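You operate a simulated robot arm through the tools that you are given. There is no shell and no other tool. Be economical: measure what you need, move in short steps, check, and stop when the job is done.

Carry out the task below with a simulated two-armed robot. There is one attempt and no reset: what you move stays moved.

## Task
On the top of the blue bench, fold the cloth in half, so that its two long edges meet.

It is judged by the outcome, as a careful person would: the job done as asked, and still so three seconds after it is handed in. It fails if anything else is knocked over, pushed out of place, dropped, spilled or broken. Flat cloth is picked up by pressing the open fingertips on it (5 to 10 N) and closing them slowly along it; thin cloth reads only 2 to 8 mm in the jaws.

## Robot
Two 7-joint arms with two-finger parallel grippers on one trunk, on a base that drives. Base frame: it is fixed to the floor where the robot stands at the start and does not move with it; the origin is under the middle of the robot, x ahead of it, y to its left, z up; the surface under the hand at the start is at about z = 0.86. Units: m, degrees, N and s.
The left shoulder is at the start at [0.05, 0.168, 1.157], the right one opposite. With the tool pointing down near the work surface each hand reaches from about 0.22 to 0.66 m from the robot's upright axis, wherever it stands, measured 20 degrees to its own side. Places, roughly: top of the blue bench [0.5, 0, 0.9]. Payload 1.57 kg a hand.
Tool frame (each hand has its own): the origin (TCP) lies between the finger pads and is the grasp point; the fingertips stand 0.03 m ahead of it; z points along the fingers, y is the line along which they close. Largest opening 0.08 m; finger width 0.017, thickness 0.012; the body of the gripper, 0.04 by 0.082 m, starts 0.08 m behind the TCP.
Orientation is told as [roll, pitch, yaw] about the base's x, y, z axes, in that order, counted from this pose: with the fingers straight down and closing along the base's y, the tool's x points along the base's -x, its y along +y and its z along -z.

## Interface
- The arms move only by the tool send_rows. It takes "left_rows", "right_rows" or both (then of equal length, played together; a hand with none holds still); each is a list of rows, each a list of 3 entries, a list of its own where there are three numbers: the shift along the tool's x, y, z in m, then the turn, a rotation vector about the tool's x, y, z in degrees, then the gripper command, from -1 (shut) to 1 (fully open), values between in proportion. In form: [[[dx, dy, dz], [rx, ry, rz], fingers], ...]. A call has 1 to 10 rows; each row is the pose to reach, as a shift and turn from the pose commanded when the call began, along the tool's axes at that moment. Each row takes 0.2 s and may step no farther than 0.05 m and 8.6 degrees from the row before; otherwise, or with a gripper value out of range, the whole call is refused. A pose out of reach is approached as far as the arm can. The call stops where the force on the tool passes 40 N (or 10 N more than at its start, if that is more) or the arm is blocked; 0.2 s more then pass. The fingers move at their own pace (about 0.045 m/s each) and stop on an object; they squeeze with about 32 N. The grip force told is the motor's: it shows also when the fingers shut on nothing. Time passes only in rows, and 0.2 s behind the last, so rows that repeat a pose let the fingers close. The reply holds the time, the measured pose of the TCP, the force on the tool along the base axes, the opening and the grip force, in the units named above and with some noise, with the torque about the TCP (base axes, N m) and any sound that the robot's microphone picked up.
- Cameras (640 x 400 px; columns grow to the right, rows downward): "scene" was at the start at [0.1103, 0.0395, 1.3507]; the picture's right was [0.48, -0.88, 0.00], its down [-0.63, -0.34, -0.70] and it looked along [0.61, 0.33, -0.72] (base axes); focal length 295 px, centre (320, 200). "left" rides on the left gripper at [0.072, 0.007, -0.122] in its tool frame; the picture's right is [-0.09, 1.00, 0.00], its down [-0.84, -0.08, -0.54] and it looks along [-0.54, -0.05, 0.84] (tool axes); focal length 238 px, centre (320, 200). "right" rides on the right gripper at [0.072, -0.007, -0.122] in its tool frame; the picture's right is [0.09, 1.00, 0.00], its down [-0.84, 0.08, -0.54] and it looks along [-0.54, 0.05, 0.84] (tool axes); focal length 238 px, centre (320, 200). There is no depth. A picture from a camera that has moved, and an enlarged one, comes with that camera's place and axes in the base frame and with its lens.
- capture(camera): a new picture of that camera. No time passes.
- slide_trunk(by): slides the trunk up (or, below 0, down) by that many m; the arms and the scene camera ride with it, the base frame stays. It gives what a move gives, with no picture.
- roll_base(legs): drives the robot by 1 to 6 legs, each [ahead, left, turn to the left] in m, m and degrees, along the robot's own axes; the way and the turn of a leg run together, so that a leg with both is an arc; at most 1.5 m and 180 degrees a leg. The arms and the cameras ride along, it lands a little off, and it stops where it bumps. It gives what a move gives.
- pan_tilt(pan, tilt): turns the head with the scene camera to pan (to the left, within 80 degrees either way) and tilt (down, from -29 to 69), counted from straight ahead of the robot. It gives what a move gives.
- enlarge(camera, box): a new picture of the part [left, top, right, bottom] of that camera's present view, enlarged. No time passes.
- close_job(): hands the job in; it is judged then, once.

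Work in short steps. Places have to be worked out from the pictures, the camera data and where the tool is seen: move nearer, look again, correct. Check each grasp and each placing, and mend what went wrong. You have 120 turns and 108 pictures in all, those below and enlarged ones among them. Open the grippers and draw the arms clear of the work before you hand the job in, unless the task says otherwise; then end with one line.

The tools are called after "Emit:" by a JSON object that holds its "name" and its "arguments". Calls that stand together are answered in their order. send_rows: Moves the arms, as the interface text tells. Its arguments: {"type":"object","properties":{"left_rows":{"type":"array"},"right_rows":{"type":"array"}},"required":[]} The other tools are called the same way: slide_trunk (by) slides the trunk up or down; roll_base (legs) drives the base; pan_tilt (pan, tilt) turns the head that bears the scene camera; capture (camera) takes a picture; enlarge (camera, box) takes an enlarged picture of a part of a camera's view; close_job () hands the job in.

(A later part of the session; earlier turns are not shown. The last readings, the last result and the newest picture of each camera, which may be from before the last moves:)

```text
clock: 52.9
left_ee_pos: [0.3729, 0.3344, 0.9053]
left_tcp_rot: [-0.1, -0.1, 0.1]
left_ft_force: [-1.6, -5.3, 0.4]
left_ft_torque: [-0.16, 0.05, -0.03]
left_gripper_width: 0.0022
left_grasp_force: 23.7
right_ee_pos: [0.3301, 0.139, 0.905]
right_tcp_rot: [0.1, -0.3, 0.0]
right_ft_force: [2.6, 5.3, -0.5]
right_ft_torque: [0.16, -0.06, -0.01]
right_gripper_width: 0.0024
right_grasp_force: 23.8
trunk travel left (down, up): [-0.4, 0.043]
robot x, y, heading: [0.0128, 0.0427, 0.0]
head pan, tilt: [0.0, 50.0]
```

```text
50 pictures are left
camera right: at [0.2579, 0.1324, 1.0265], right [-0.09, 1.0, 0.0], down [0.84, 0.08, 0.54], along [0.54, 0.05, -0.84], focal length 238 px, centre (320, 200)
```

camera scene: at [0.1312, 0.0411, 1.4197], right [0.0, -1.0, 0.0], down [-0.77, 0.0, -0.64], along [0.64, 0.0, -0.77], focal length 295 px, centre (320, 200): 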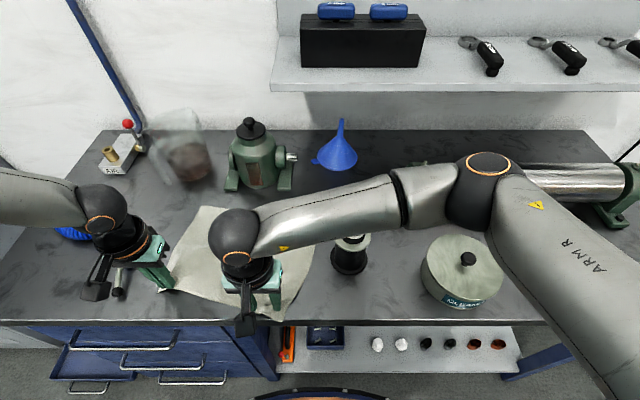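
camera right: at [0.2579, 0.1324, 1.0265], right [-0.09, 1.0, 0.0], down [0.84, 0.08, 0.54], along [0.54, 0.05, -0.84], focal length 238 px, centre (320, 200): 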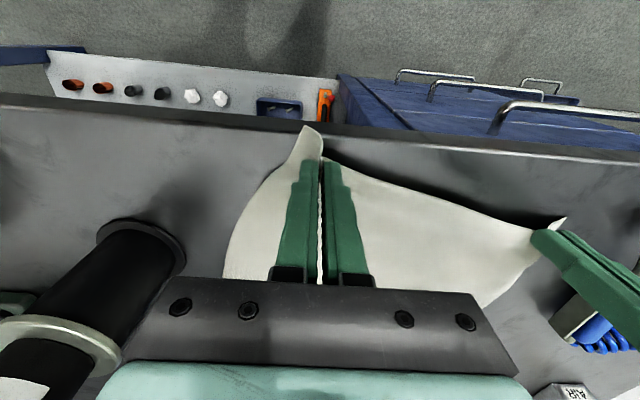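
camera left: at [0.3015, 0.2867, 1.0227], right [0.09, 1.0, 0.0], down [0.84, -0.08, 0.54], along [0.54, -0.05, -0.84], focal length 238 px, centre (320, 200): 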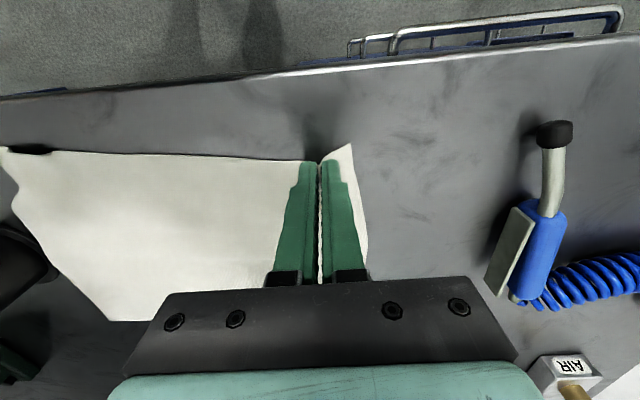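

Both corners are held with the edge taut. The cloth is turned 12°, so I'll simply fold in that frame, moving both hands along (0.977, −0.215). First the arc up to above the fold line.

Emit:
{"name": "send_rows", "arguments": {"left_rows": [[[-0.0032, -0.0007, -0.01], [0, 0, 0], -1], [[-0.0127, -0.0028, -0.03], [0, 0, 0], -1], [[-0.0283, -0.0062, -0.048], [0, 0, 0], -1], [[-0.048, -0.0105, -0.062], [0, 0, 0], -1], [[-0.0713, -0.0157, -0.071], [0, 0, 0], -1], [[-0.0957, -0.021, -0.073], [0, 0, 0], -1]], "right_rows": [[[-0.0032, -0.0007, -0.01], [0, 0, 0], -1], [[-0.0127, -0.0028, -0.03], [0, 0, 0], -1], [[-0.0283, -0.0062, -0.048], [0, 0, 0], -1], [[-0.048, -0.0105, -0.062], [0, 0, 0], -1], [[-0.0713, -0.0157, -0.071], [0, 0, 0], -1], [[-0.0957, -0.021, -0.073], [0, 0, 0], -1]]}}

Emit:
{"name": "capture", "arguments": {"camera": "scene"}}

Emit:
{"name": "capture", "arguments": {"camera": "left"}}

Emit:
{"name": "capture", "arguments": {"camera": "right"}}

```text
clock: 54.2
left_ee_pos: [0.4686, 0.3117, 0.979]
left_tcp_rot: [0.1, 0.0, 0.1]
left_ft_force: [-1.3, -3.2, -0.4]
left_ft_torque: [-0.08, 0.04, -0.06]
left_gripper_width: 0.0019
left_grasp_force: 23.5
right_ee_pos: [0.4269, 0.1193, 0.9783]
right_tcp_rot: [0.1, -0.3, 0.0]
right_ft_force: [1.1, 3.9, -0.3]
right_ft_torque: [0.1, -0.06, -0.02]
right_gripper_width: 0.0022
right_grasp_force: 24.2
trunk travel left (down, up): [-0.4, 0.043]
robot x, y, heading: [0.0133, 0.0407, -0.2]
head pan, tilt: [0.0, 50.0]
```

```text
49 pictures are left
camera scene: at [0.1317, 0.0409, 1.4196], right [0.0, -1.0, 0.0], down [-0.77, 0.0, -0.64], along [0.64, 0.0, -0.77], focal length 295 px, centre (320, 200)
```

scene: 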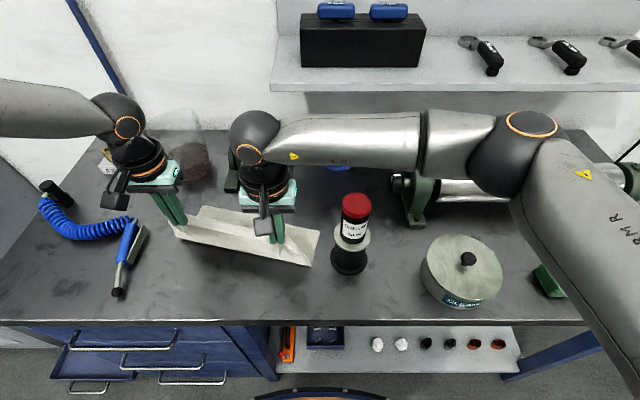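

```text
48 pictures are left
camera left: at [0.398, 0.3201, 1.0991], right [0.09, 1.0, 0.0], down [0.84, -0.08, 0.54], along [0.54, -0.05, -0.84], focal length 238 px, centre (320, 200)
```

left: 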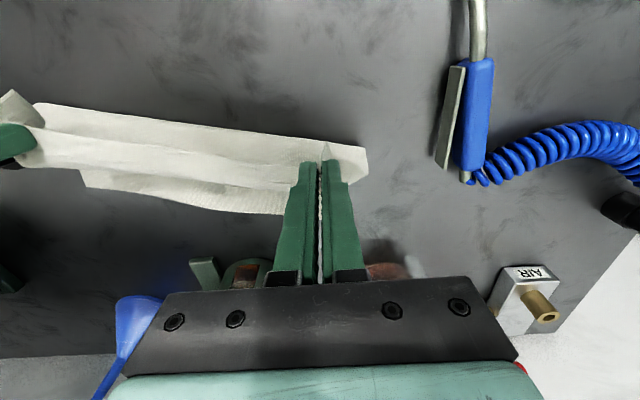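

```text
47 pictures are left
camera right: at [0.3547, 0.1113, 1.1], right [-0.09, 1.0, 0.0], down [0.84, 0.08, 0.54], along [0.54, 0.05, -0.84], focal length 238 px, centre (320, 200)
```

right: 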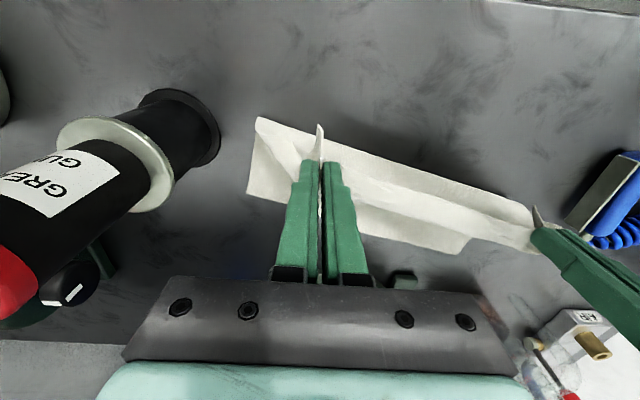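

Both hands still hold and the cloth stands folded upright along its line. The far edge runs from B (0.507, 0.040) to A (≈0.570, 0.326). I'll bring both hands forward and down, stopping about 2.5 cm above landing.

Emit:
{"name": "send_rows", "arguments": {"left_rows": [[[-0.021, -0.007, 0.004], [0, 0, 0], -1], [[-0.042, -0.014, 0.014], [0, 0, 0], -1], [[-0.059, -0.0196, 0.029], [0, 0, 0], -1], [[-0.0716, -0.0237, 0.047], [0, 0, 0], -1], [[-0.079, -0.026, 0.062], [0, 0, 0], -1]], "right_rows": [[[-0.021, -0.007, 0.004], [0, 0, 0], -1], [[-0.042, -0.014, 0.014], [0, 0, 0], -1], [[-0.059, -0.0196, 0.029], [0, 0, 0], -1], [[-0.0716, -0.0237, 0.047], [0, 0, 0], -1], [[-0.079, -0.026, 0.062], [0, 0, 0], -1]]}}

Emit:
{"name": "capture", "arguments": {"camera": "scene"}}

Emit:
{"name": "capture", "arguments": {"camera": "left"}}

Emit:
{"name": "capture", "arguments": {"camera": "right"}}

```text
clock: 55.5
left_ee_pos: [0.5106, 0.3028, 0.9483]
left_tcp_rot: [-0.5, -0.1, -0.1]
left_ft_force: [-1.4, -24.0, -4.1]
left_ft_torque: [-0.77, 0.04, -0.19]
left_gripper_width: 0.0024
left_grasp_force: 24.3
left hand out of reach, approached as far as the arm can: row 3, 4, 5
right_ee_pos: [0.5048, 0.0968, 0.9167]
right_tcp_rot: [0.8, -0.3, 0.4]
right_ft_force: [1.3, 24.6, 4.9]
right_ft_torque: [0.8, -0.06, 0.11]
right_gripper_width: 0.0029
right_grasp_force: 24.1
trunk travel left (down, up): [-0.4, 0.043]
robot x, y, heading: [0.0137, 0.0413, -0.0]
head pan, tilt: [0.0, 50.0]
```

```text
46 pictures are left
camera scene: at [0.1311, 0.0412, 1.4197], right [0.0, -1.0, 0.0], down [-0.77, 0.0, -0.64], along [0.64, 0.0, -0.77], focal length 295 px, centre (320, 200)
```

scene: 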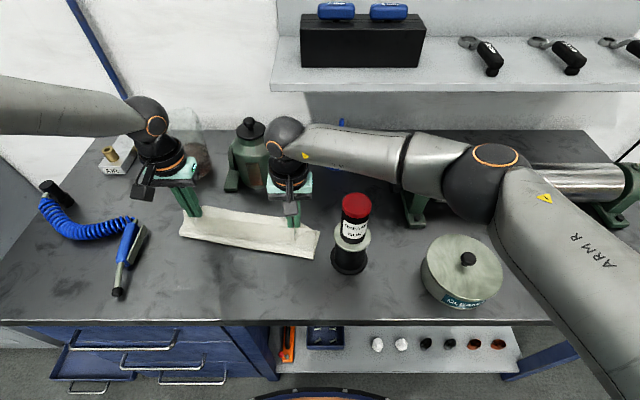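

```text
45 pictures are left
camera left: at [0.4391, 0.3124, 1.0697], right [0.09, 1.0, -0.01], down [0.84, -0.07, 0.54], along [0.54, -0.06, -0.84], focal length 238 px, centre (320, 200)
```

left: 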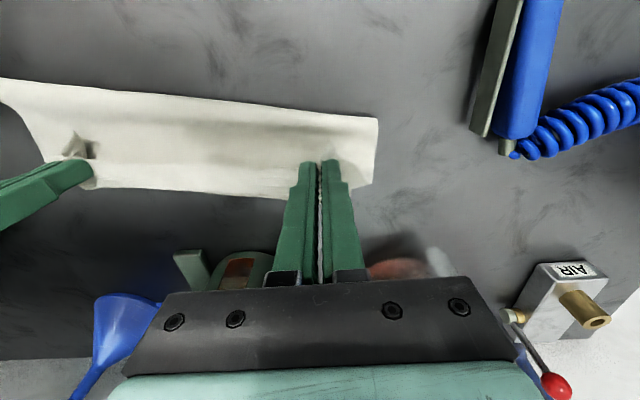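

```text
44 pictures are left
camera right: at [0.4318, 0.0877, 1.039], right [-0.1, 1.0, 0.01], down [0.83, 0.07, 0.55], along [0.54, 0.06, -0.84], focal length 238 px, centre (320, 200)
```

right: 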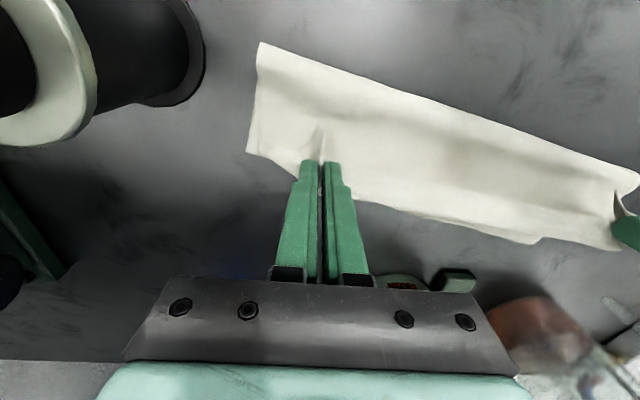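

Both hands still hold and the fold lies well, but the left arm stopped about 4 cm short. I'll bring the base forward in two small steps while the right hand backs off by the same amount, so that only the left advances.

Emit:
{"name": "send_rows", "arguments": {"right_rows": [[[0.01, 0.006, 0.0], [0, 0, 0], -1], [[0.02, 0.01, 0.0], [0, 0, 0], -1]]}}

Emit:
{"name": "roll_base", "arguments": {"legs": [[0.022, 0, 0]]}}

Emit:
{"name": "send_rows", "arguments": {"right_rows": [[[0.01, 0, 0.0], [0, 0, 0], -1], [[0.02, 0, 0.0], [0, 0, 0], -1]]}}

Emit:
{"name": "roll_base", "arguments": {"legs": [[0.022, 0, 0]]}}

Emit:
{"name": "capture", "arguments": {"camera": "left"}}

Emit:
{"name": "capture", "arguments": {"camera": "right"}}

```text
clock: 56.0
left_ee_pos: [0.5103, 0.3059, 0.9486]
left_tcp_rot: [-0.2, -0.2, 0.3]
left_ft_force: [-3.1, -20.4, -3.0]
left_ft_torque: [-0.55, 0.13, -0.14]
left_gripper_width: 0.0023
left_grasp_force: 23.7
right_ee_pos: [0.4863, 0.1036, 0.9168]
right_tcp_rot: [0.4, -0.4, 0.0]
right_ft_force: [2.6, 20.2, 3.5]
right_ft_torque: [0.61, -0.09, 0.03]
right_gripper_width: 0.0028
right_grasp_force: 24.3
trunk travel left (down, up): [-0.4, 0.043]
robot x, y, heading: [0.0166, 0.0416, -0.0]
head pan, tilt: [0.0, 50.0]
```

```text
clock: 56.9
left_ee_pos: [0.5322, 0.306, 0.9484]
left_tcp_rot: [-0.2, 0.0, 0.2]
left_ft_force: [-3.2, -19.1, -3.4]
left_ft_torque: [-0.59, 0.15, -0.13]
left_gripper_width: 0.0023
left_grasp_force: 23.9
right_ee_pos: [0.5084, 0.103, 0.9157]
right_tcp_rot: [0.4, -0.3, 0.0]
right_ft_force: [2.8, 19.0, 2.8]
right_ft_torque: [0.62, -0.07, -0.01]
right_gripper_width: 0.0028
right_grasp_force: 23.9
trunk travel left (down, up): [-0.4, 0.043]
robot x, y, heading: [0.0346, 0.0406, -0.1]
head pan, tilt: [0.0, 50.0]
```

```text
clock: 57.5
left_ee_pos: [0.5321, 0.3043, 0.95]
left_tcp_rot: [-0.5, 0.0, 0.0]
left_ft_force: [-3.6, -15.4, -2.9]
left_ft_torque: [-0.49, 0.12, -0.12]
left_gripper_width: 0.0022
left_grasp_force: 23.6
right_ee_pos: [0.4871, 0.1053, 0.9167]
right_tcp_rot: [0.7, -0.5, -0.1]
right_ft_force: [4.8, 16.1, 2.7]
right_ft_torque: [0.52, -0.15, 0.02]
right_gripper_width: 0.0027
right_grasp_force: 24.7
trunk travel left (down, up): [-0.4, 0.043]
robot x, y, heading: [0.0334, 0.0398, 0.1]
head pan, tilt: [0.0, 50.0]
```

```text
clock: 58.2
left_ee_pos: [0.5536, 0.3055, 0.9477]
left_tcp_rot: [-0.4, 0.1, 0.3]
left_ft_force: [-5.0, -19.2, -3.3]
left_ft_torque: [-0.58, 0.19, -0.14]
left_gripper_width: 0.0023
left_grasp_force: 23.9
right_ee_pos: [0.5096, 0.1057, 0.9156]
right_tcp_rot: [0.9, -0.4, 0.0]
right_ft_force: [5.1, 19.2, 3.2]
right_ft_torque: [0.64, -0.15, 0.02]
right_gripper_width: 0.0028
right_grasp_force: 24.1
trunk travel left (down, up): [-0.4, 0.043]
robot x, y, heading: [0.0554, 0.0417, -0.0]
head pan, tilt: [0.0, 50.0]
```

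```text
43 pictures are left
camera left: at [0.4831, 0.3133, 1.0695], right [0.09, 1.0, -0.01], down [0.84, -0.07, 0.54], along [0.54, -0.05, -0.84], focal length 238 px, centre (320, 200)
```

left: 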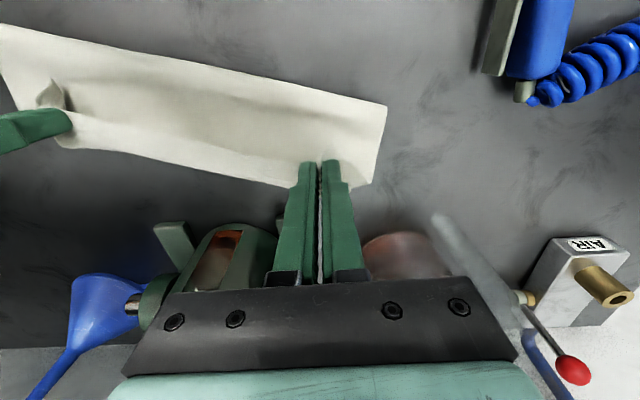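

```text
42 pictures are left
camera right: at [0.4369, 0.0968, 1.0379], right [-0.09, 1.0, 0.01], down [0.83, 0.07, 0.55], along [0.55, 0.06, -0.84], focal length 238 px, centre (320, 200)
```

right: 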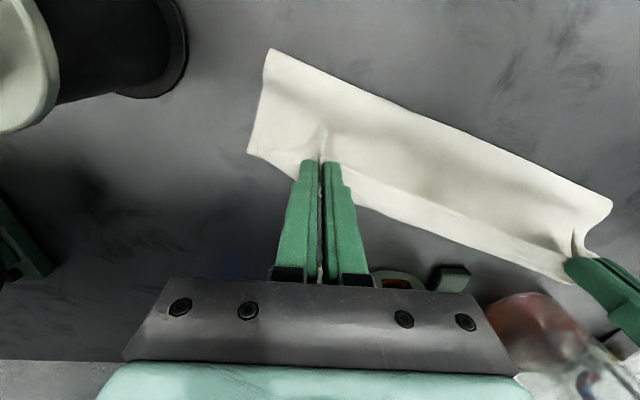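

The left hand has advanced, though the cloth turned to about 17°; A is now near (0.607, 0.33) and B at (0.514, 0.049). The left needs to go lower and 3 cm further on. I'll trade: right up 2 cm and trunk down 2 cm, and then look.

Emit:
{"name": "send_rows", "arguments": {"right_rows": [[[0.0, 0.002, -0.01], [0, 0, 0], -1], [[0.0, 0.004, -0.018], [0, 0, 0], -1]]}}

Emit:
{"name": "slide_trunk", "arguments": {"by": -0.025}}

Emit:
{"name": "capture", "arguments": {"camera": "scene"}}

```text
clock: 58.9
left_ee_pos: [0.5516, 0.3038, 0.9492]
left_tcp_rot: [-0.6, 0.1, 0.1]
left_ft_force: [-1.0, -6.5, 0.2]
left_ft_torque: [-0.16, 0.07, -0.02]
left_gripper_width: 0.0021
left_grasp_force: 23.5
right_ee_pos: [0.5075, 0.1094, 0.935]
right_tcp_rot: [0.9, -0.6, -0.1]
right_ft_force: [2.0, 6.1, 0.5]
right_ft_torque: [0.21, -0.08, 0.03]
right_gripper_width: 0.0023
right_grasp_force: 23.5
trunk travel left (down, up): [-0.4, 0.043]
robot x, y, heading: [0.0569, 0.044, 0.1]
head pan, tilt: [0.0, 50.0]
```

```text
clock: 59.6
left_ee_pos: [0.5523, 0.3043, 0.9242]
left_tcp_rot: [-0.6, 0.0, 0.2]
left_ft_force: [-1.8, -6.8, 0.2]
left_ft_torque: [-0.19, 0.04, -0.05]
left_gripper_width: 0.0021
left_grasp_force: 23.6
right_ee_pos: [0.5092, 0.1094, 0.9105]
right_tcp_rot: [0.8, -0.4, 0.0]
right_ft_force: [1.7, 5.9, 0.2]
right_ft_torque: [0.18, -0.05, 0.0]
right_gripper_width: 0.0026
right_grasp_force: 23.6
trunk travel left (down, up): [-0.375, 0.068]
robot x, y, heading: [0.0591, 0.0399, -0.2]
head pan, tilt: [0.0, 50.0]
```

```text
41 pictures are left
camera scene: at [0.1742, 0.041, 1.3947], right [0.0, -1.0, 0.0], down [-0.77, 0.0, -0.64], along [0.64, 0.0, -0.77], focal length 295 px, centre (320, 200)
```

scene: 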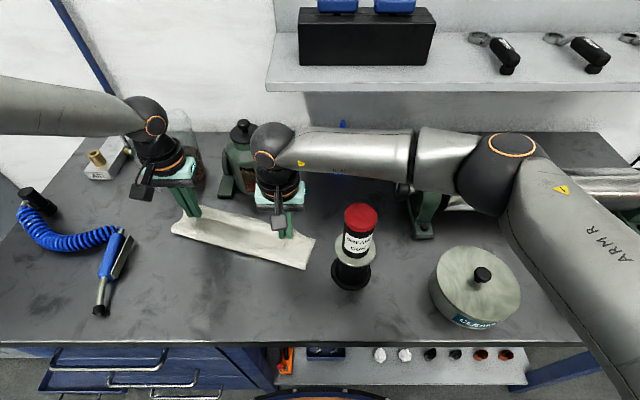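

The right forearm passes behind the gun with good clearance. I'll bring the base ahead 3 cm with the right hand countering, which carries the left hand over the far-left corner.

Emit:
{"name": "send_rows", "arguments": {"right_rows": [[[0.01, 0.002, 0.0], [0, 0, 0], -1], [[0.02, 0.0, -0.002], [0, 0, 0], -1]]}}

Emit:
{"name": "roll_base", "arguments": {"legs": [[0.03, 0, 0]]}}

Emit:
{"name": "capture", "arguments": {"camera": "left"}}

Emit:
{"name": "capture", "arguments": {"camera": "right"}}

```text
clock: 60.2
left_ee_pos: [0.5525, 0.3025, 0.9239]
left_tcp_rot: [-0.6, 0.1, 0.2]
left_ft_force: [-4.4, -11.9, -1.3]
left_ft_torque: [-0.39, 0.16, -0.07]
left_gripper_width: 0.0021
left_grasp_force: 23.8
right_ee_pos: [0.4894, 0.1108, 0.9118]
right_tcp_rot: [1.1, -0.7, 0.1]
right_ft_force: [5.7, 12.5, 1.6]
right_ft_torque: [0.4, -0.17, -0.03]
right_gripper_width: 0.0027
right_grasp_force: 24.1
trunk travel left (down, up): [-0.375, 0.068]
robot x, y, heading: [0.0558, 0.0409, 0.1]
head pan, tilt: [0.0, 50.0]
```

```text
clock: 61.1
left_ee_pos: [0.5638, 0.3017, 0.923]
left_tcp_rot: [-0.9, 0.2, 0.0]
left_ft_force: [-3.4, -4.9, -0.8]
left_ft_torque: [-0.1, 0.05, -0.03]
left_gripper_width: 0.0019
left_grasp_force: 23.2
right_ee_pos: [0.5033, 0.1121, 0.9147]
right_tcp_rot: [1.4, -0.8, 0.1]
right_ft_force: [1.0, 3.7, 1.6]
right_ft_torque: [0.16, -0.11, -0.02]
right_gripper_width: 0.0026
right_grasp_force: 23.6
trunk travel left (down, up): [-0.375, 0.068]
robot x, y, heading: [0.0719, 0.0422, 0.3]
head pan, tilt: [0.0, 50.0]
stopped in leg 1: the robot was blocked; the commanded pose is now the measured one
```

```text
40 pictures are left
camera left: at [0.4948, 0.3109, 1.0453], right [0.09, 1.0, -0.01], down [0.84, -0.07, 0.54], along [0.54, -0.06, -0.84], focal length 238 px, centre (320, 200)
```

left: 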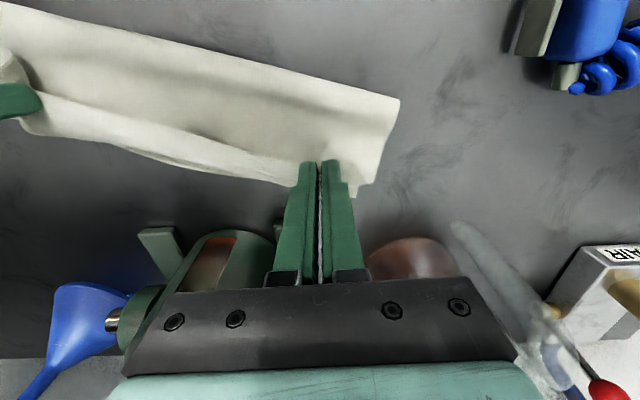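

```text
39 pictures are left
camera right: at [0.4291, 0.1021, 1.0341], right [-0.09, 1.0, 0.02], down [0.83, 0.06, 0.56], along [0.55, 0.07, -0.83], focal length 238 px, centre (320, 200)
```

right: 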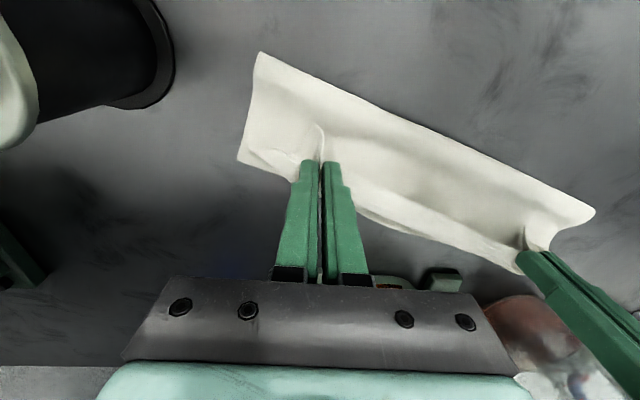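

The base touched something and stopped, so there's no more travel that way. The remaining offset is small: left about (+0.028, −0.020) and right (+0.015, −0.016). I'll try it with the arms while keeping low.

Emit:
{"name": "send_rows", "arguments": {"left_rows": [[[-0.01, -0.006, 0.0], [0, 0, 0], -1], [[-0.02, -0.012, 0.006], [0, 0, 0], -1], [[-0.028, -0.018, 0.012], [0, 0, 0], -1]], "right_rows": [[[-0.005, -0.005, 0.0], [0, 0, 0], -1], [[-0.01, -0.01, 0.005], [0, 0, 0], -1], [[-0.015, -0.015, 0.01], [0, 0, 0], -1]]}}

```text
clock: 61.9
left_ee_pos: [0.5679, 0.2978, 0.9288]
left_tcp_rot: [-1.0, 0.1, 0.0]
left_ft_force: [-5.5, -17.8, -2.4]
left_ft_torque: [-0.6, 0.19, -0.14]
left_gripper_width: 0.0025
left_grasp_force: 23.8
left hand out of reach, approached as far as the arm can: row 1, 2, 3
right_ee_pos: [0.5194, 0.0984, 0.9028]
right_tcp_rot: [1.8, -0.8, 0.1]
right_ft_force: [4.3, 18.8, 2.4]
right_ft_torque: [0.61, -0.14, 0.03]
right_gripper_width: 0.0027
right_grasp_force: 24.2
trunk travel left (down, up): [-0.375, 0.068]
robot x, y, heading: [0.0728, 0.043, -0.1]
head pan, tilt: [0.0, 50.0]
```

The right hand is on target at (0.519, 0.098). I'll lay its corner down and release, then place the left corner by moving the base with only the left holding.

Emit:
{"name": "send_rows", "arguments": {"right_rows": [[[0, 0.003, 0.006], [0, 0, 0], -1], [[0, 0.003, 0.01], [0, 0, 0], -1], [[0, 0.003, 0.01], [0, 0, 0], -0.9], [[0, 0.003, 0.01], [0, 0, 0], -0.7], [[0, 0.003, 0.01], [0, 0, 0], -0.5], [[0, 0.003, 0.01], [0, 0, 0], -0.4], [[0, 0.003, -0.01], [0, 0, 0], -0.4], [[0, 0.003, -0.05], [0, 0, 0], -0.4], [[0, 0.003, -0.1], [0, 0, 0], -0.4], [[0, 0.003, -0.14], [0, 0, 0], -0.4]]}}

Emit:
{"name": "capture", "arguments": {"camera": "right"}}

Emit:
{"name": "capture", "arguments": {"camera": "scene"}}

```text
clock: 64.1
left_ee_pos: [0.57, 0.3017, 0.9298]
left_tcp_rot: [-0.7, 0.1, 0.1]
left_ft_force: [-1.0, 0.5, 0.2]
left_ft_torque: [0.0, 0.02, 0.01]
left_gripper_width: 0.0023
left_grasp_force: 23.3
right_ee_pos: [0.5157, 0.0955, 1.0431]
right_tcp_rot: [1.3, -0.7, 0.0]
right_ft_force: [-0.4, 0.3, -0.1]
right_ft_torque: [0.0, 0.04, 0.01]
right_gripper_width: 0.0242
right_grasp_force: 0.1
trunk travel left (down, up): [-0.375, 0.068]
robot x, y, heading: [0.0714, 0.042, 0.1]
head pan, tilt: [0.0, 50.0]
```

```text
38 pictures are left
camera right: at [0.4424, 0.0861, 1.1632], right [-0.09, 1.0, 0.02], down [0.83, 0.07, 0.55], along [0.55, 0.07, -0.83], focal length 238 px, centre (320, 200)
```

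right: 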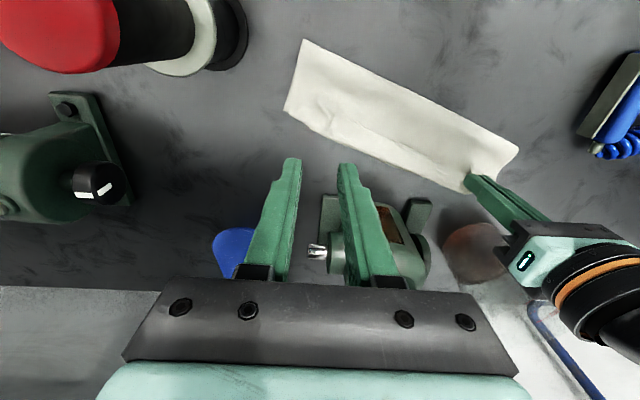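

```text
37 pictures are left
camera scene: at [0.1884, 0.0411, 1.3947], right [0.0, -1.0, 0.0], down [-0.77, 0.0, -0.64], along [0.64, 0.0, -0.77], focal length 295 px, centre (320, 200)
```

scene: 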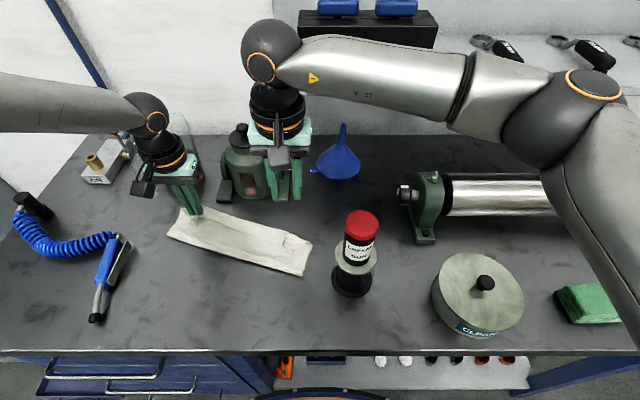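

Looking good. I'll enlarge both views to judge how the edges line up along the far side.

Emit:
{"name": "enlarge", "arguments": {"camera": "scene", "box": [155, 180, 331, 290]}}

Emit:
{"name": "enlarge", "arguments": {"camera": "right", "box": [270, 30, 530, 200]}}

Emit:
{"name": "capture", "arguments": {"camera": "left"}}

```text
3.64 times, centred on (243, 235) of scene
camera zoom: at [0.1884, 0.0411, 1.3947], right [0.0, -1.0, 0.0], down [-0.77, 0.0, -0.64], along [0.64, 0.0, -0.77], focal length 1071 px, centre (600, 73)
```

zoom: 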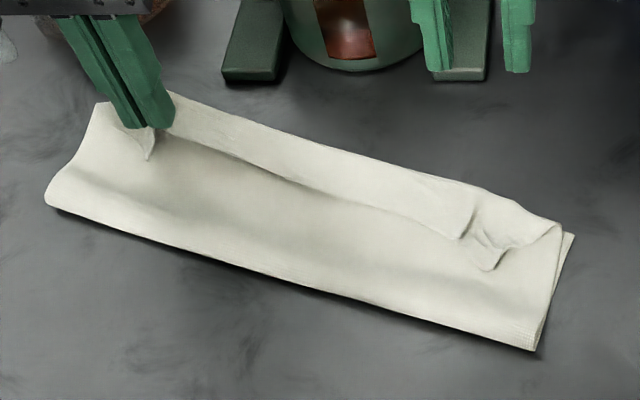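

```text
2.35 times, centred on (400, 115) of right
camera zoom: at [0.4424, 0.0861, 1.1632], right [-0.09, 1.0, 0.02], down [0.83, 0.07, 0.55], along [0.55, 0.07, -0.83], focal length 561 px, centre (132, 400)
```

zoom: 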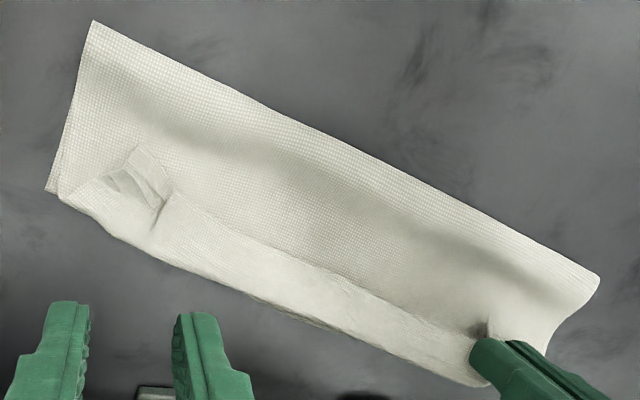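

```text
34 pictures are left
camera left: at [0.4983, 0.31, 1.0503], right [0.09, 1.0, -0.01], down [0.84, -0.07, 0.54], along [0.54, -0.06, -0.84], focal length 238 px, centre (320, 200)
```

left: 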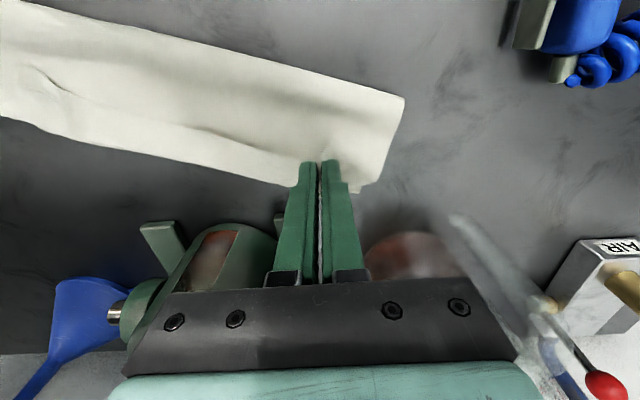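

The result is close. Between the grips, though, a hem about 2 cm wide is turned back, since the edge still faces the near side in the jaws. I'll set the left corner down first by lowering the trunk 3.3 cm.

Emit:
{"name": "slide_trunk", "arguments": {"by": -0.033}}

Emit:
{"name": "capture", "arguments": {"camera": "left"}}

```text
clock: 64.8
left_ee_pos: [0.568, 0.301, 0.8954]
left_tcp_rot: [-0.7, 0.1, 0.1]
left_ft_force: [-0.3, -0.3, -1.0]
left_ft_torque: [-0.02, 0.01, 0.01]
left_gripper_width: 0.0024
left_grasp_force: 23.6
right_ee_pos: [0.5158, 0.0961, 1.0092]
right_tcp_rot: [1.3, -0.7, 0.0]
right_ft_force: [-0.8, 0.4, 0.1]
right_ft_torque: [-0.02, 0.0, -0.01]
right_gripper_width: 0.0241
right_grasp_force: 0.0
trunk travel left (down, up): [-0.342, 0.101]
robot x, y, heading: [0.0728, 0.037, 0.0]
head pan, tilt: [0.0, 50.0]
```

```text
33 pictures are left
camera left: at [0.4983, 0.3099, 1.0174], right [0.09, 1.0, -0.01], down [0.84, -0.07, 0.54], along [0.54, -0.06, -0.84], focal length 238 px, centre (320, 200)
```

left: 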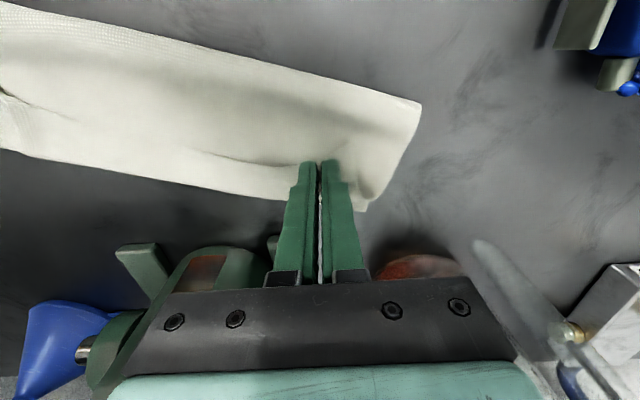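

The left tuft rests on the cloth (tips about 5 mm up). I'll open it and lift clear to the left.

Emit:
{"name": "send_rows", "arguments": {"left_rows": [[[0, 0, 0.001], [0, 0, 0], -0.9], [[0, 0, 0.001], [0, 0, 0], -0.7], [[0, 0, 0.001], [0, 0, 0], -0.5], [[0, 0, 0.001], [0, 0, 0], -0.4], [[0, 0, -0.02], [0, 0, 0], -0.4], [[0, 0, -0.06], [0, 0, 0], -0.4], [[0.01, 0.03, -0.1], [0, 0, 0], -0.4], [[0.04, 0.07, -0.12], [0, 0, 0], -0.4], [[0.07, 0.11, -0.12], [0, 0, 0], -0.4]]}}

Emit:
{"name": "enlarge", "arguments": {"camera": "scene", "box": [155, 160, 331, 270]}}

Emit:
{"name": "enlarge", "arguments": {"camera": "right", "box": [270, 20, 530, 190]}}

```text
refused: row 7 steps farther than a row can; nothing moved
```

```text
3.64 times, centred on (243, 215) of scene
camera zoom: at [0.1883, 0.041, 1.3617], right [0.0, -1.0, 0.0], down [-0.77, 0.0, -0.64], along [0.64, 0.0, -0.77], focal length 1071 px, centre (600, 146)
```

zoom: 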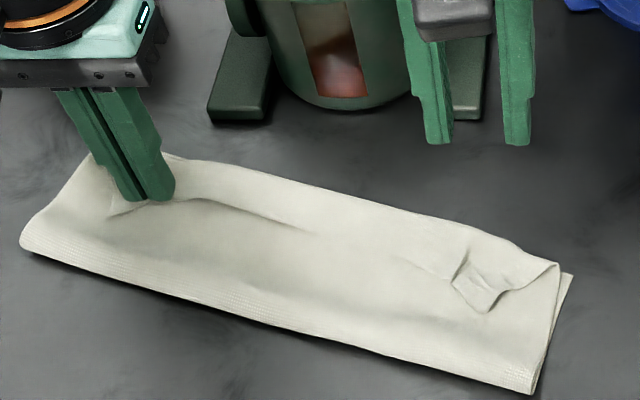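

```text
2.35 times, centred on (400, 105) of right
camera zoom: at [0.4425, 0.086, 1.1299], right [-0.09, 1.0, 0.02], down [0.83, 0.07, 0.55], along [0.55, 0.07, -0.83], focal length 561 px, centre (132, 424)
```

zoom: 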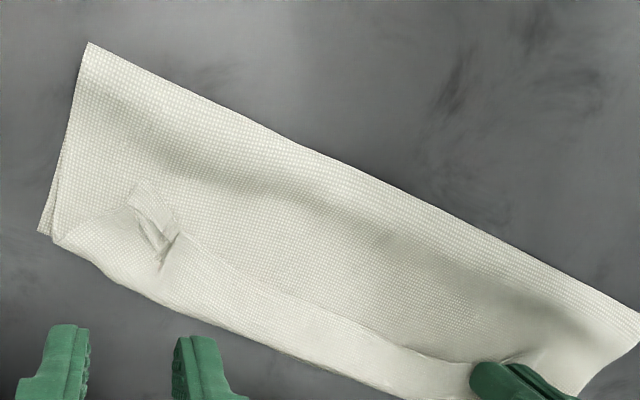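

One row stepped 1 mm too far, so I'll resend it slightly shorter. In the middle the fold already looks flatter.

Emit:
{"name": "send_rows", "arguments": {"left_rows": [[[0, 0, 0.001], [0, 0, 0], -0.9], [[0, 0, 0.001], [0, 0, 0], -0.7], [[0, 0, 0.001], [0, 0, 0], -0.5], [[0, 0, 0.001], [0, 0, 0], -0.4], [[0, 0, -0.02], [0, 0, 0], -0.4], [[0, 0, -0.06], [0, 0, 0], -0.4], [[0.01, 0.02, -0.09], [0, 0, 0], -0.4], [[0.03, 0.055, -0.11], [0, 0, 0], -0.4], [[0.06, 0.09, -0.12], [0, 0, 0], -0.4]]}}

Emit:
{"name": "enlarge", "arguments": {"camera": "scene", "box": [155, 160, 331, 270]}}

Emit:
{"name": "capture", "arguments": {"camera": "left"}}

```text
clock: 66.8
left_ee_pos: [0.5082, 0.393, 1.0159]
left_tcp_rot: [-0.7, 0.1, 0.1]
left_ft_force: [-0.1, -0.1, 0.3]
left_ft_torque: [-0.05, 0.0, 0.03]
left_gripper_width: 0.0242
left_grasp_force: 0.0
right_ee_pos: [0.5163, 0.0961, 1.0094]
right_tcp_rot: [1.3, -0.7, 0.0]
right_ft_force: [-0.1, -0.5, -0.8]
right_ft_torque: [-0.03, 0.02, 0.0]
right_gripper_width: 0.0239
right_grasp_force: 0.0
trunk travel left (down, up): [-0.342, 0.101]
robot x, y, heading: [0.0726, 0.0409, 0.0]
head pan, tilt: [0.0, 50.0]
```

```text
3.64 times, centred on (243, 215) of scene
camera zoom: at [0.1879, 0.0416, 1.3618], right [0.0, -1.0, 0.0], down [-0.77, 0.0, -0.64], along [0.64, 0.0, -0.77], focal length 1071 px, centre (600, 146)
```

zoom: 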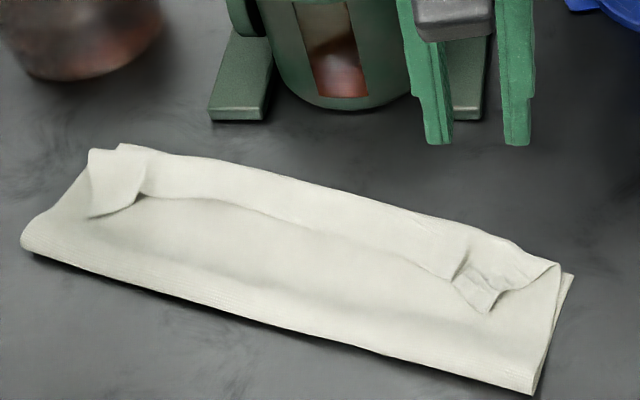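

```text
29 pictures are left
camera left: at [0.4373, 0.4026, 1.1368], right [0.09, 1.0, -0.01], down [0.84, -0.07, 0.54], along [0.54, -0.06, -0.84], focal length 238 px, centre (320, 200)
```

left: 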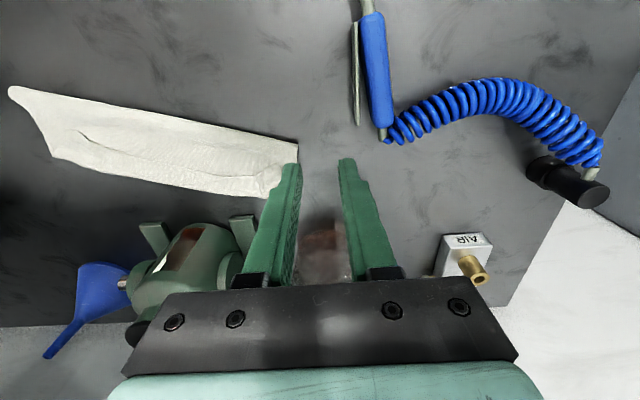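

With both hands off it's clear that the hem is turned back 2–3 cm along the whole edge and the fold line lies too far forward. The cleanest fix is to regrip both tufts, draw the edge back to unfold the cloth, and refold with the jaws biting only a few millimetres of edge. First I'll regrip.

Emit:
{"name": "send_rows", "arguments": {"left_rows": [[[-0.03, -0.035, 0.01], [0, 0, 0], -0.2], [[-0.05, -0.07, 0.03], [0, 0, 0], -0.2], [[-0.06, -0.09, 0.06], [0, 0, 0], -0.2], [[-0.06, -0.09, 0.1], [0, 0, 0], -0.2], [[-0.06, -0.09, 0.119], [0, 0, 0], -0.2], [[-0.06, -0.09, 0.1205], [0, 0, 0], -0.4], [[-0.06, -0.09, 0.1205], [0, 0, 0], -0.6], [[-0.06, -0.09, 0.1205], [0, 0, 0], -0.8], [[-0.06, -0.09, 0.1205], [0, 0, 0], -1], [[-0.06, -0.09, 0.1205], [0, 0, 0], -1]], "right_rows": [[[0.001, 0.005, 0.03], [0, 0, 0], -0.2], [[0.001, 0.01, 0.06], [0, 0, 0], -0.2], [[0.001, 0.01, 0.09], [0, 0, 0], -0.2], [[0.001, 0.01, 0.108], [0, 0, 0], -0.2], [[0.001, 0.01, 0.115], [0, 0, 0], -0.2], [[0.001, 0.01, 0.1165], [0, 0, 0], -0.4], [[0.001, 0.01, 0.1165], [0, 0, 0], -0.6], [[0.001, 0.01, 0.1165], [0, 0, 0], -0.8], [[0.001, 0.01, 0.1165], [0, 0, 0], -1], [[0.001, 0.01, 0.1165], [0, 0, 0], -1]]}}

```text
clock: 69.0
left_ee_pos: [0.5687, 0.3008, 0.896]
left_tcp_rot: [-0.8, 0.1, 0.1]
left_ft_force: [-0.7, -1.6, 0.2]
left_ft_torque: [-0.05, -0.02, -0.02]
left_gripper_width: 0.0022
left_grasp_force: 23.4
right_ee_pos: [0.516, 0.109, 0.8932]
right_tcp_rot: [1.4, -0.8, 0.1]
right_ft_force: [1.1, 3.8, 8.1]
right_ft_torque: [0.11, -0.04, -0.01]
right_gripper_width: 0.0021
right_grasp_force: 23.8
trunk travel left (down, up): [-0.342, 0.101]
robot x, y, heading: [0.0721, 0.042, -0.2]
head pan, tilt: [0.0, 50.0]
```

Both jaws hold cloth. I'll lift and draw the edge back toward the near side, turning the cloth straight at the same time.

Emit:
{"name": "send_rows", "arguments": {"left_rows": [[[0.005, 0.002, -0.02], [0, 0, 0], -1], [[0.02, 0.004, -0.045], [0, 0, 0], -1], [[0.045, 0.007, -0.06], [0, 0, 0], -1], [[0.075, 0.011, -0.065], [0, 0, 0], -1], [[0.105, 0.014, -0.065], [0, 0, 0], -1], [[0.135, 0.017, -0.06], [0, 0, 0], -1], [[0.16, 0.02, -0.055], [0, 0, 0], -1]], "right_rows": [[[0.003, 0.0, -0.02], [0, 0, 0], -1], [[0.015, 0.002, -0.045], [0, 0, 0], -1], [[0.032, 0.004, -0.06], [0, 0, 0], -1], [[0.052, 0.007, -0.065], [0, 0, 0], -1], [[0.072, 0.01, -0.065], [0, 0, 0], -1], [[0.092, 0.011, -0.06], [0, 0, 0], -1], [[0.11, 0.012, -0.055], [0, 0, 0], -1]]}}

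Emit:
{"name": "capture", "arguments": {"camera": "scene"}}

```text
clock: 70.6
left_ee_pos: [0.4083, 0.3205, 0.9494]
left_tcp_rot: [-0.8, 0.0, 0.2]
left_ft_force: [-0.4, -5.5, 0.3]
left_ft_torque: [-0.11, 0.0, -0.03]
left_gripper_width: 0.002
left_grasp_force: 23.9
right_ee_pos: [0.4039, 0.1191, 0.9474]
right_tcp_rot: [1.4, -0.8, 0.0]
right_ft_force: [-0.1, 6.0, 0.7]
right_ft_torque: [0.16, -0.04, 0.07]
right_gripper_width: 0.0028
right_grasp_force: 24.0
trunk travel left (down, up): [-0.342, 0.101]
robot x, y, heading: [0.0722, 0.0383, 0.1]
head pan, tilt: [0.0, 50.0]
```

```text
28 pictures are left
camera scene: at [0.1882, 0.0412, 1.3618], right [0.0, -1.0, 0.0], down [-0.77, 0.0, -0.64], along [0.64, 0.0, -0.77], focal length 295 px, centre (320, 200)
```

scene: 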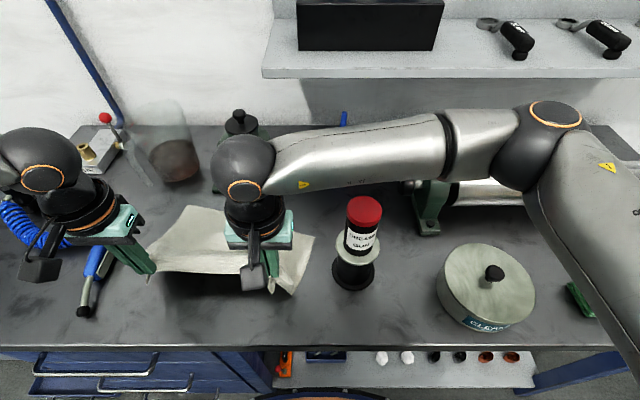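

The cloth has unfolded with both corners held and the edge straight. I'll back the base 6 cm so it trails flat, then lower it.

Emit:
{"name": "roll_base", "arguments": {"legs": [[-0.06, 0, 0]]}}

Emit:
{"name": "send_rows", "arguments": {"left_rows": [[[0.004, 0, 0.025], [0, 0, 0], -1], [[0.008, 0, 0.05], [0, 0, 0], -1], [[0.008, 0, 0.056], [0, 0, 0], -0.8], [[0.008, 0, 0.056], [0, 0, 0], -0.5], [[0.008, 0, 0.056], [0, 0, 0], -0.2], [[0.008, 0, 0.02], [0, 0, 0], -0.2], [[0.008, 0, -0.02], [0, 0, 0], -0.2], [[0.008, 0.0, -0.06], [0, 0, 0], -0.2]], "right_rows": [[[0.004, 0, 0.025], [0, 0, 0], -1], [[0.008, 0, 0.05], [0, 0, 0], -1], [[0.008, 0, 0.054], [0, 0, 0], -0.8], [[0.008, 0, 0.054], [0, 0, 0], -0.5], [[0.008, 0, 0.054], [0, 0, 0], -0.2], [[0.008, 0, 0.02], [0, 0, 0], -0.2], [[0.008, 0, -0.02], [0, 0, 0], -0.2], [[0.008, 0.0, -0.06], [0, 0, 0], -0.2]]}}

Emit:
{"name": "capture", "arguments": {"camera": "left"}}

Emit:
{"name": "capture", "arguments": {"camera": "right"}}

```text
clock: 71.6
left_ee_pos: [0.3503, 0.3206, 0.9502]
left_tcp_rot: [-0.7, 0.0, 0.1]
left_ft_force: [-0.9, -5.4, -0.9]
left_ft_torque: [-0.19, 0.0, -0.06]
left_gripper_width: 0.0024
left_grasp_force: 23.8
right_ee_pos: [0.3472, 0.119, 0.9473]
right_tcp_rot: [1.3, -0.8, 0.0]
right_ft_force: [-0.3, 4.8, 0.0]
right_ft_torque: [0.18, -0.06, 0.04]
right_gripper_width: 0.0022
right_grasp_force: 23.8
trunk travel left (down, up): [-0.342, 0.101]
robot x, y, heading: [0.0149, 0.0398, -0.0]
head pan, tilt: [0.0, 50.0]
```

```text
clock: 73.4
left_ee_pos: [0.3422, 0.3219, 1.0112]
left_tcp_rot: [-0.6, 0.2, 0.1]
left_ft_force: [-0.9, 0.4, -0.2]
left_ft_torque: [-0.02, -0.03, 0.02]
left_gripper_width: 0.0321
left_grasp_force: 0.1
right_ee_pos: [0.3366, 0.1181, 1.0063]
right_tcp_rot: [1.3, -0.6, 0.0]
right_ft_force: [1.0, 0.3, -0.3]
right_ft_torque: [0.03, 0.0, 0.01]
right_gripper_width: 0.0319
right_grasp_force: 0.2
trunk travel left (down, up): [-0.342, 0.101]
robot x, y, heading: [0.0099, 0.0406, 0.0]
head pan, tilt: [0.0, 50.0]
```

```text
27 pictures are left
camera left: at [0.2721, 0.3311, 1.1316], right [0.09, 1.0, -0.01], down [0.84, -0.07, 0.54], along [0.54, -0.06, -0.84], focal length 238 px, centre (320, 200)
```

left: 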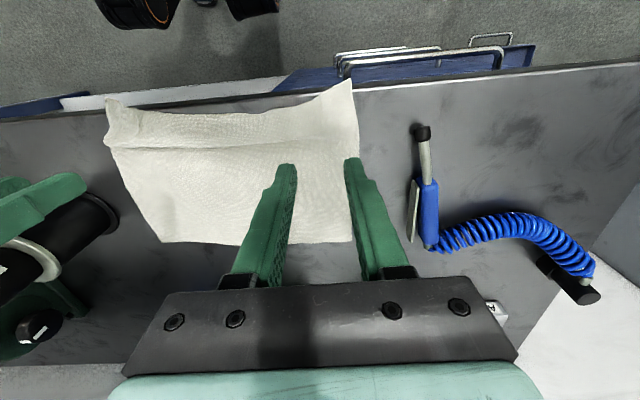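

```text
26 pictures are left
camera right: at [0.2637, 0.1086, 1.1276], right [-0.09, 1.0, 0.02], down [0.83, 0.07, 0.55], along [0.55, 0.07, -0.83], focal length 238 px, centre (320, 200)
```

right: 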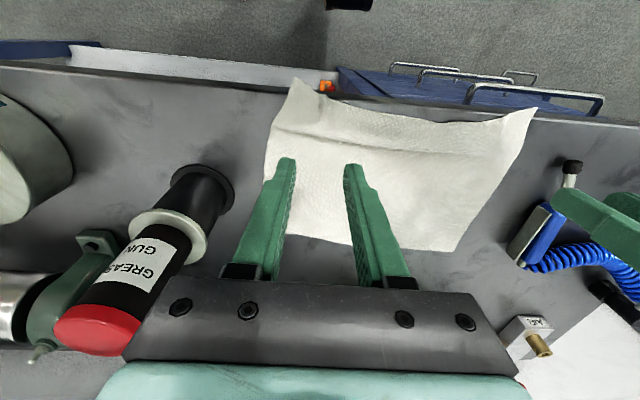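

The corners now hang slightly over the front edge of the bench, so I'll shift the cloth forward about 3.5 cm. I'll press both closed fingertips on it near the edge, away from the gun zone, and roll the base ahead.

Emit:
{"name": "send_rows", "arguments": {"left_rows": [[[0, 0, 0.04], [0, 0, 0], -1], [[0, 0, 0.08], [0, 0, 0], -1], [[0, 0, 0.11], [0, 0, 0], -1], [[0, 0, 0.117], [0, 0, 0], -1], [[0, 0, 0.1195], [0, 0, 0], -1]], "right_rows": [[[0, 0, 0.04], [0, 0, 0], -1], [[0, 0, 0.08], [0, 0, 0], -1], [[0, 0, 0.105], [0, 0, 0], -1], [[0, 0, 0.1125], [0, 0, 0], -1], [[0, 0, 0.115], [0, 0, 0], -1]]}}

```text
clock: 74.6
left_ee_pos: [0.3428, 0.3195, 0.8905]
left_tcp_rot: [-0.8, -0.2, 0.1]
left_ft_force: [-0.8, 1.1, 10.3]
left_ft_torque: [0.08, 0.09, 0.01]
left_gripper_width: 0.0003
left_grasp_force: 21.1
right_ee_pos: [0.3398, 0.121, 0.8927]
right_tcp_rot: [1.4, -0.8, 0.1]
right_ft_force: [0.6, 0.3, 0.0]
right_ft_torque: [-0.02, 0.0, 0.03]
right_gripper_width: 0.0002
right_grasp_force: 21.0
trunk travel left (down, up): [-0.342, 0.101]
robot x, y, heading: [0.0131, 0.0371, -0.0]
head pan, tilt: [0.0, 50.0]
```

Left presses with 10 N and right isn't touching yet. I'll lower the right 2 mm, then roll ahead.

Emit:
{"name": "send_rows", "arguments": {"right_rows": [[[0, 0, 0.001], [0, 0, 0], -1], [[0, 0, 0.0022], [0, 0, 0], -1]]}}

Emit:
{"name": "roll_base", "arguments": {"legs": [[0.035, 0, 0]]}}

Emit:
{"name": "send_rows", "arguments": {"left_rows": [[[0, 0, -0.02], [0, 0, 0], -0.6], [[0, 0, -0.06], [0, 0, 0], -0.2], [[0.02, 0, -0.1], [0, 0, 0], -0.2], [[0.03, 0, -0.12], [0, 0, 0], -0.2]], "right_rows": [[[0, 0, -0.02], [0, 0, 0], -0.6], [[0, 0, -0.06], [0, 0, 0], -0.2], [[0.02, 0, -0.1], [0, 0, 0], -0.2], [[0.03, 0, -0.12], [0, 0, 0], -0.2]]}}

Emit:
{"name": "capture", "arguments": {"camera": "left"}}

Emit:
{"name": "capture", "arguments": {"camera": "right"}}

```text
clock: 75.2
left_ee_pos: [0.3419, 0.3192, 0.8913]
left_tcp_rot: [-0.7, -0.1, 0.1]
left_ft_force: [0.5, 0.2, 8.3]
left_ft_torque: [0.09, -0.05, 0.02]
left_gripper_width: 0.0
left_grasp_force: 21.1
right_ee_pos: [0.3396, 0.1209, 0.8917]
right_tcp_rot: [1.4, -0.7, 0.0]
right_ft_force: [0.3, 0.5, 14.0]
right_ft_torque: [0.02, -0.07, -0.05]
right_gripper_width: 0.0002
right_grasp_force: 21.3
trunk travel left (down, up): [-0.342, 0.101]
robot x, y, heading: [0.013, 0.0426, 0.1]
head pan, tilt: [0.0, 50.0]
```

```text
clock: 76.1
left_ee_pos: [0.3769, 0.3186, 0.8919]
left_tcp_rot: [-0.7, -0.1, 0.0]
left_ft_force: [1.8, 0.3, 9.1]
left_ft_torque: [0.06, 0.0, 0.0]
left_gripper_width: 0.0002
left_grasp_force: 21.5
right_ee_pos: [0.3759, 0.1202, 0.8913]
right_tcp_rot: [1.5, -0.9, -0.1]
right_ft_force: [4.2, 0.4, 21.3]
right_ft_torque: [0.04, -0.21, -0.03]
right_gripper_width: 0.0
right_grasp_force: 21.4
trunk travel left (down, up): [-0.342, 0.101]
robot x, y, heading: [0.0455, 0.0412, -0.1]
head pan, tilt: [0.0, 50.0]
```

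```text
clock: 77.1
left_ee_pos: [0.3474, 0.3207, 1.0103]
left_tcp_rot: [-0.6, 0.1, 0.0]
left_ft_force: [-0.2, 0.7, 0.1]
left_ft_torque: [0.01, 0.04, -0.02]
left_gripper_width: 0.0319
left_grasp_force: 0.1
right_ee_pos: [0.3448, 0.117, 1.0111]
right_tcp_rot: [1.4, -1.0, -0.2]
right_ft_force: [0.4, 0.0, -0.6]
right_ft_torque: [-0.01, -0.01, 0.02]
right_gripper_width: 0.0321
right_grasp_force: 0.0
trunk travel left (down, up): [-0.342, 0.101]
robot x, y, heading: [0.0468, 0.0446, 0.1]
head pan, tilt: [0.0, 50.0]
```

```text
25 pictures are left
camera left: at [0.2773, 0.3296, 1.1313], right [0.09, 1.0, -0.01], down [0.84, -0.07, 0.54], along [0.54, -0.06, -0.84], focal length 238 px, centre (320, 200)
```

left: 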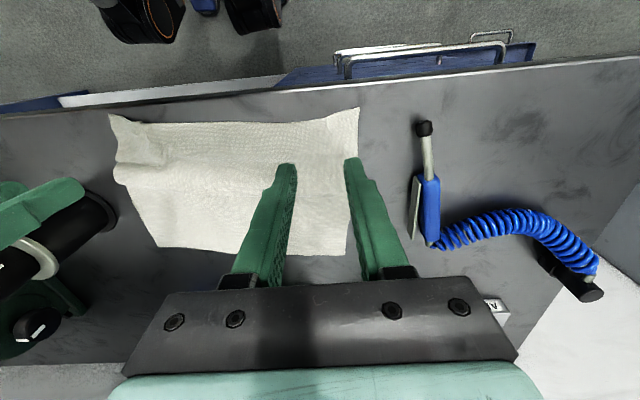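

```text
24 pictures are left
camera right: at [0.2705, 0.1075, 1.1305], right [-0.09, 1.0, 0.02], down [0.83, 0.06, 0.56], along [0.55, 0.07, -0.83], focal length 238 px, centre (320, 200)
```

right: 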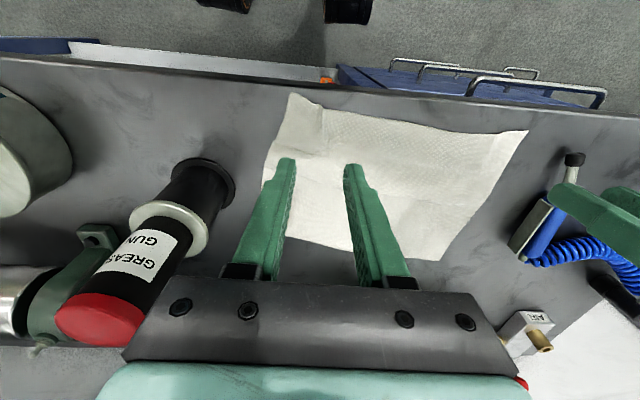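

The shift worked: D (0.335, 0.362), C (0.318, 0.087), A (0.55, 0.35), B (0.514, 0.048), all on the bench. Now I'll go down for new grips that bite only about 8 mm of edge, with a smaller opening.

Emit:
{"name": "send_rows", "arguments": {"left_rows": [[[0.008, 0.009, 0.04], [0, 0, 0], -0.4], [[0.008, 0.009, 0.08], [0, 0, 0], -0.4], [[0.008, 0.009, 0.105], [0, 0, 0], -0.4]], "right_rows": [[[0.02, 0.002, 0.04], [0, 0, 0], -0.4], [[0.02, 0.002, 0.08], [0, 0, 0], -0.4], [[0.02, 0.002, 0.105], [0, 0, 0], -0.4]]}}

Emit:
{"name": "enlarge", "arguments": {"camera": "left", "box": [240, 100, 400, 200]}}

Emit:
{"name": "enlarge", "arguments": {"camera": "right", "box": [240, 100, 400, 200]}}

```text
clock: 77.9
left_ee_pos: [0.3398, 0.328, 0.9055]
left_tcp_rot: [-0.7, 0.0, 0.1]
left_ft_force: [-0.4, 0.2, 0.4]
left_ft_torque: [0.02, 0.04, 0.02]
left_gripper_width: 0.0242
left_grasp_force: 0.0
right_ee_pos: [0.326, 0.1248, 0.9039]
right_tcp_rot: [1.3, -0.7, 0.0]
right_ft_force: [-0.5, 0.3, 0.4]
right_ft_torque: [0.02, -0.02, 0.0]
right_gripper_width: 0.0241
right_grasp_force: 0.1
trunk travel left (down, up): [-0.342, 0.101]
robot x, y, heading: [0.0438, 0.0417, 0.1]
head pan, tilt: [0.0, 50.0]
```

```text
4.00 times, centred on (320, 150) of left
camera zoom: at [0.2695, 0.3378, 1.0265], right [0.09, 1.0, -0.01], down [0.84, -0.07, 0.54], along [0.54, -0.06, -0.84], focal length 953 px, centre (320, 400)
```

zoom: 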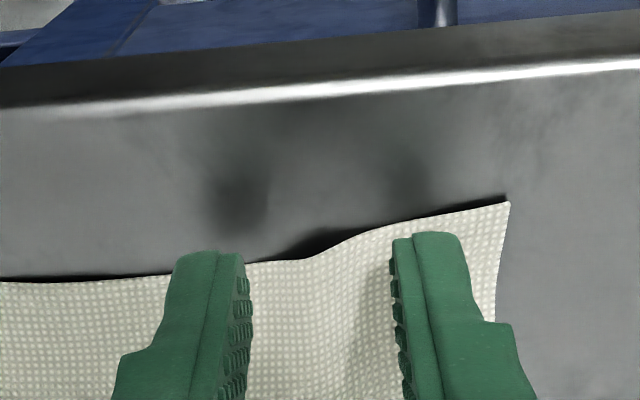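

```text
4.00 times, centred on (320, 150) of right
camera zoom: at [0.2525, 0.1133, 1.0252], right [-0.09, 1.0, 0.02], down [0.83, 0.06, 0.56], along [0.55, 0.07, -0.83], focal length 953 px, centre (320, 400)
```

zoom: 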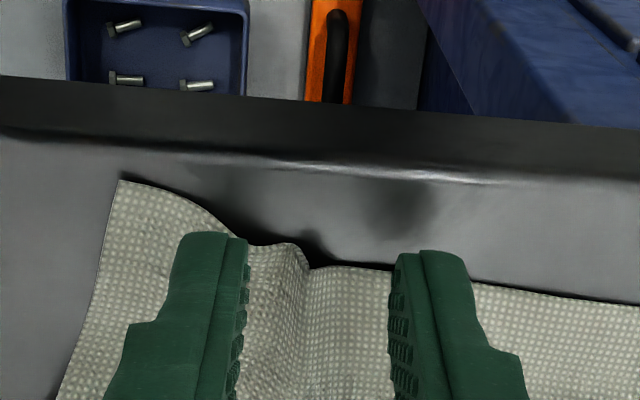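

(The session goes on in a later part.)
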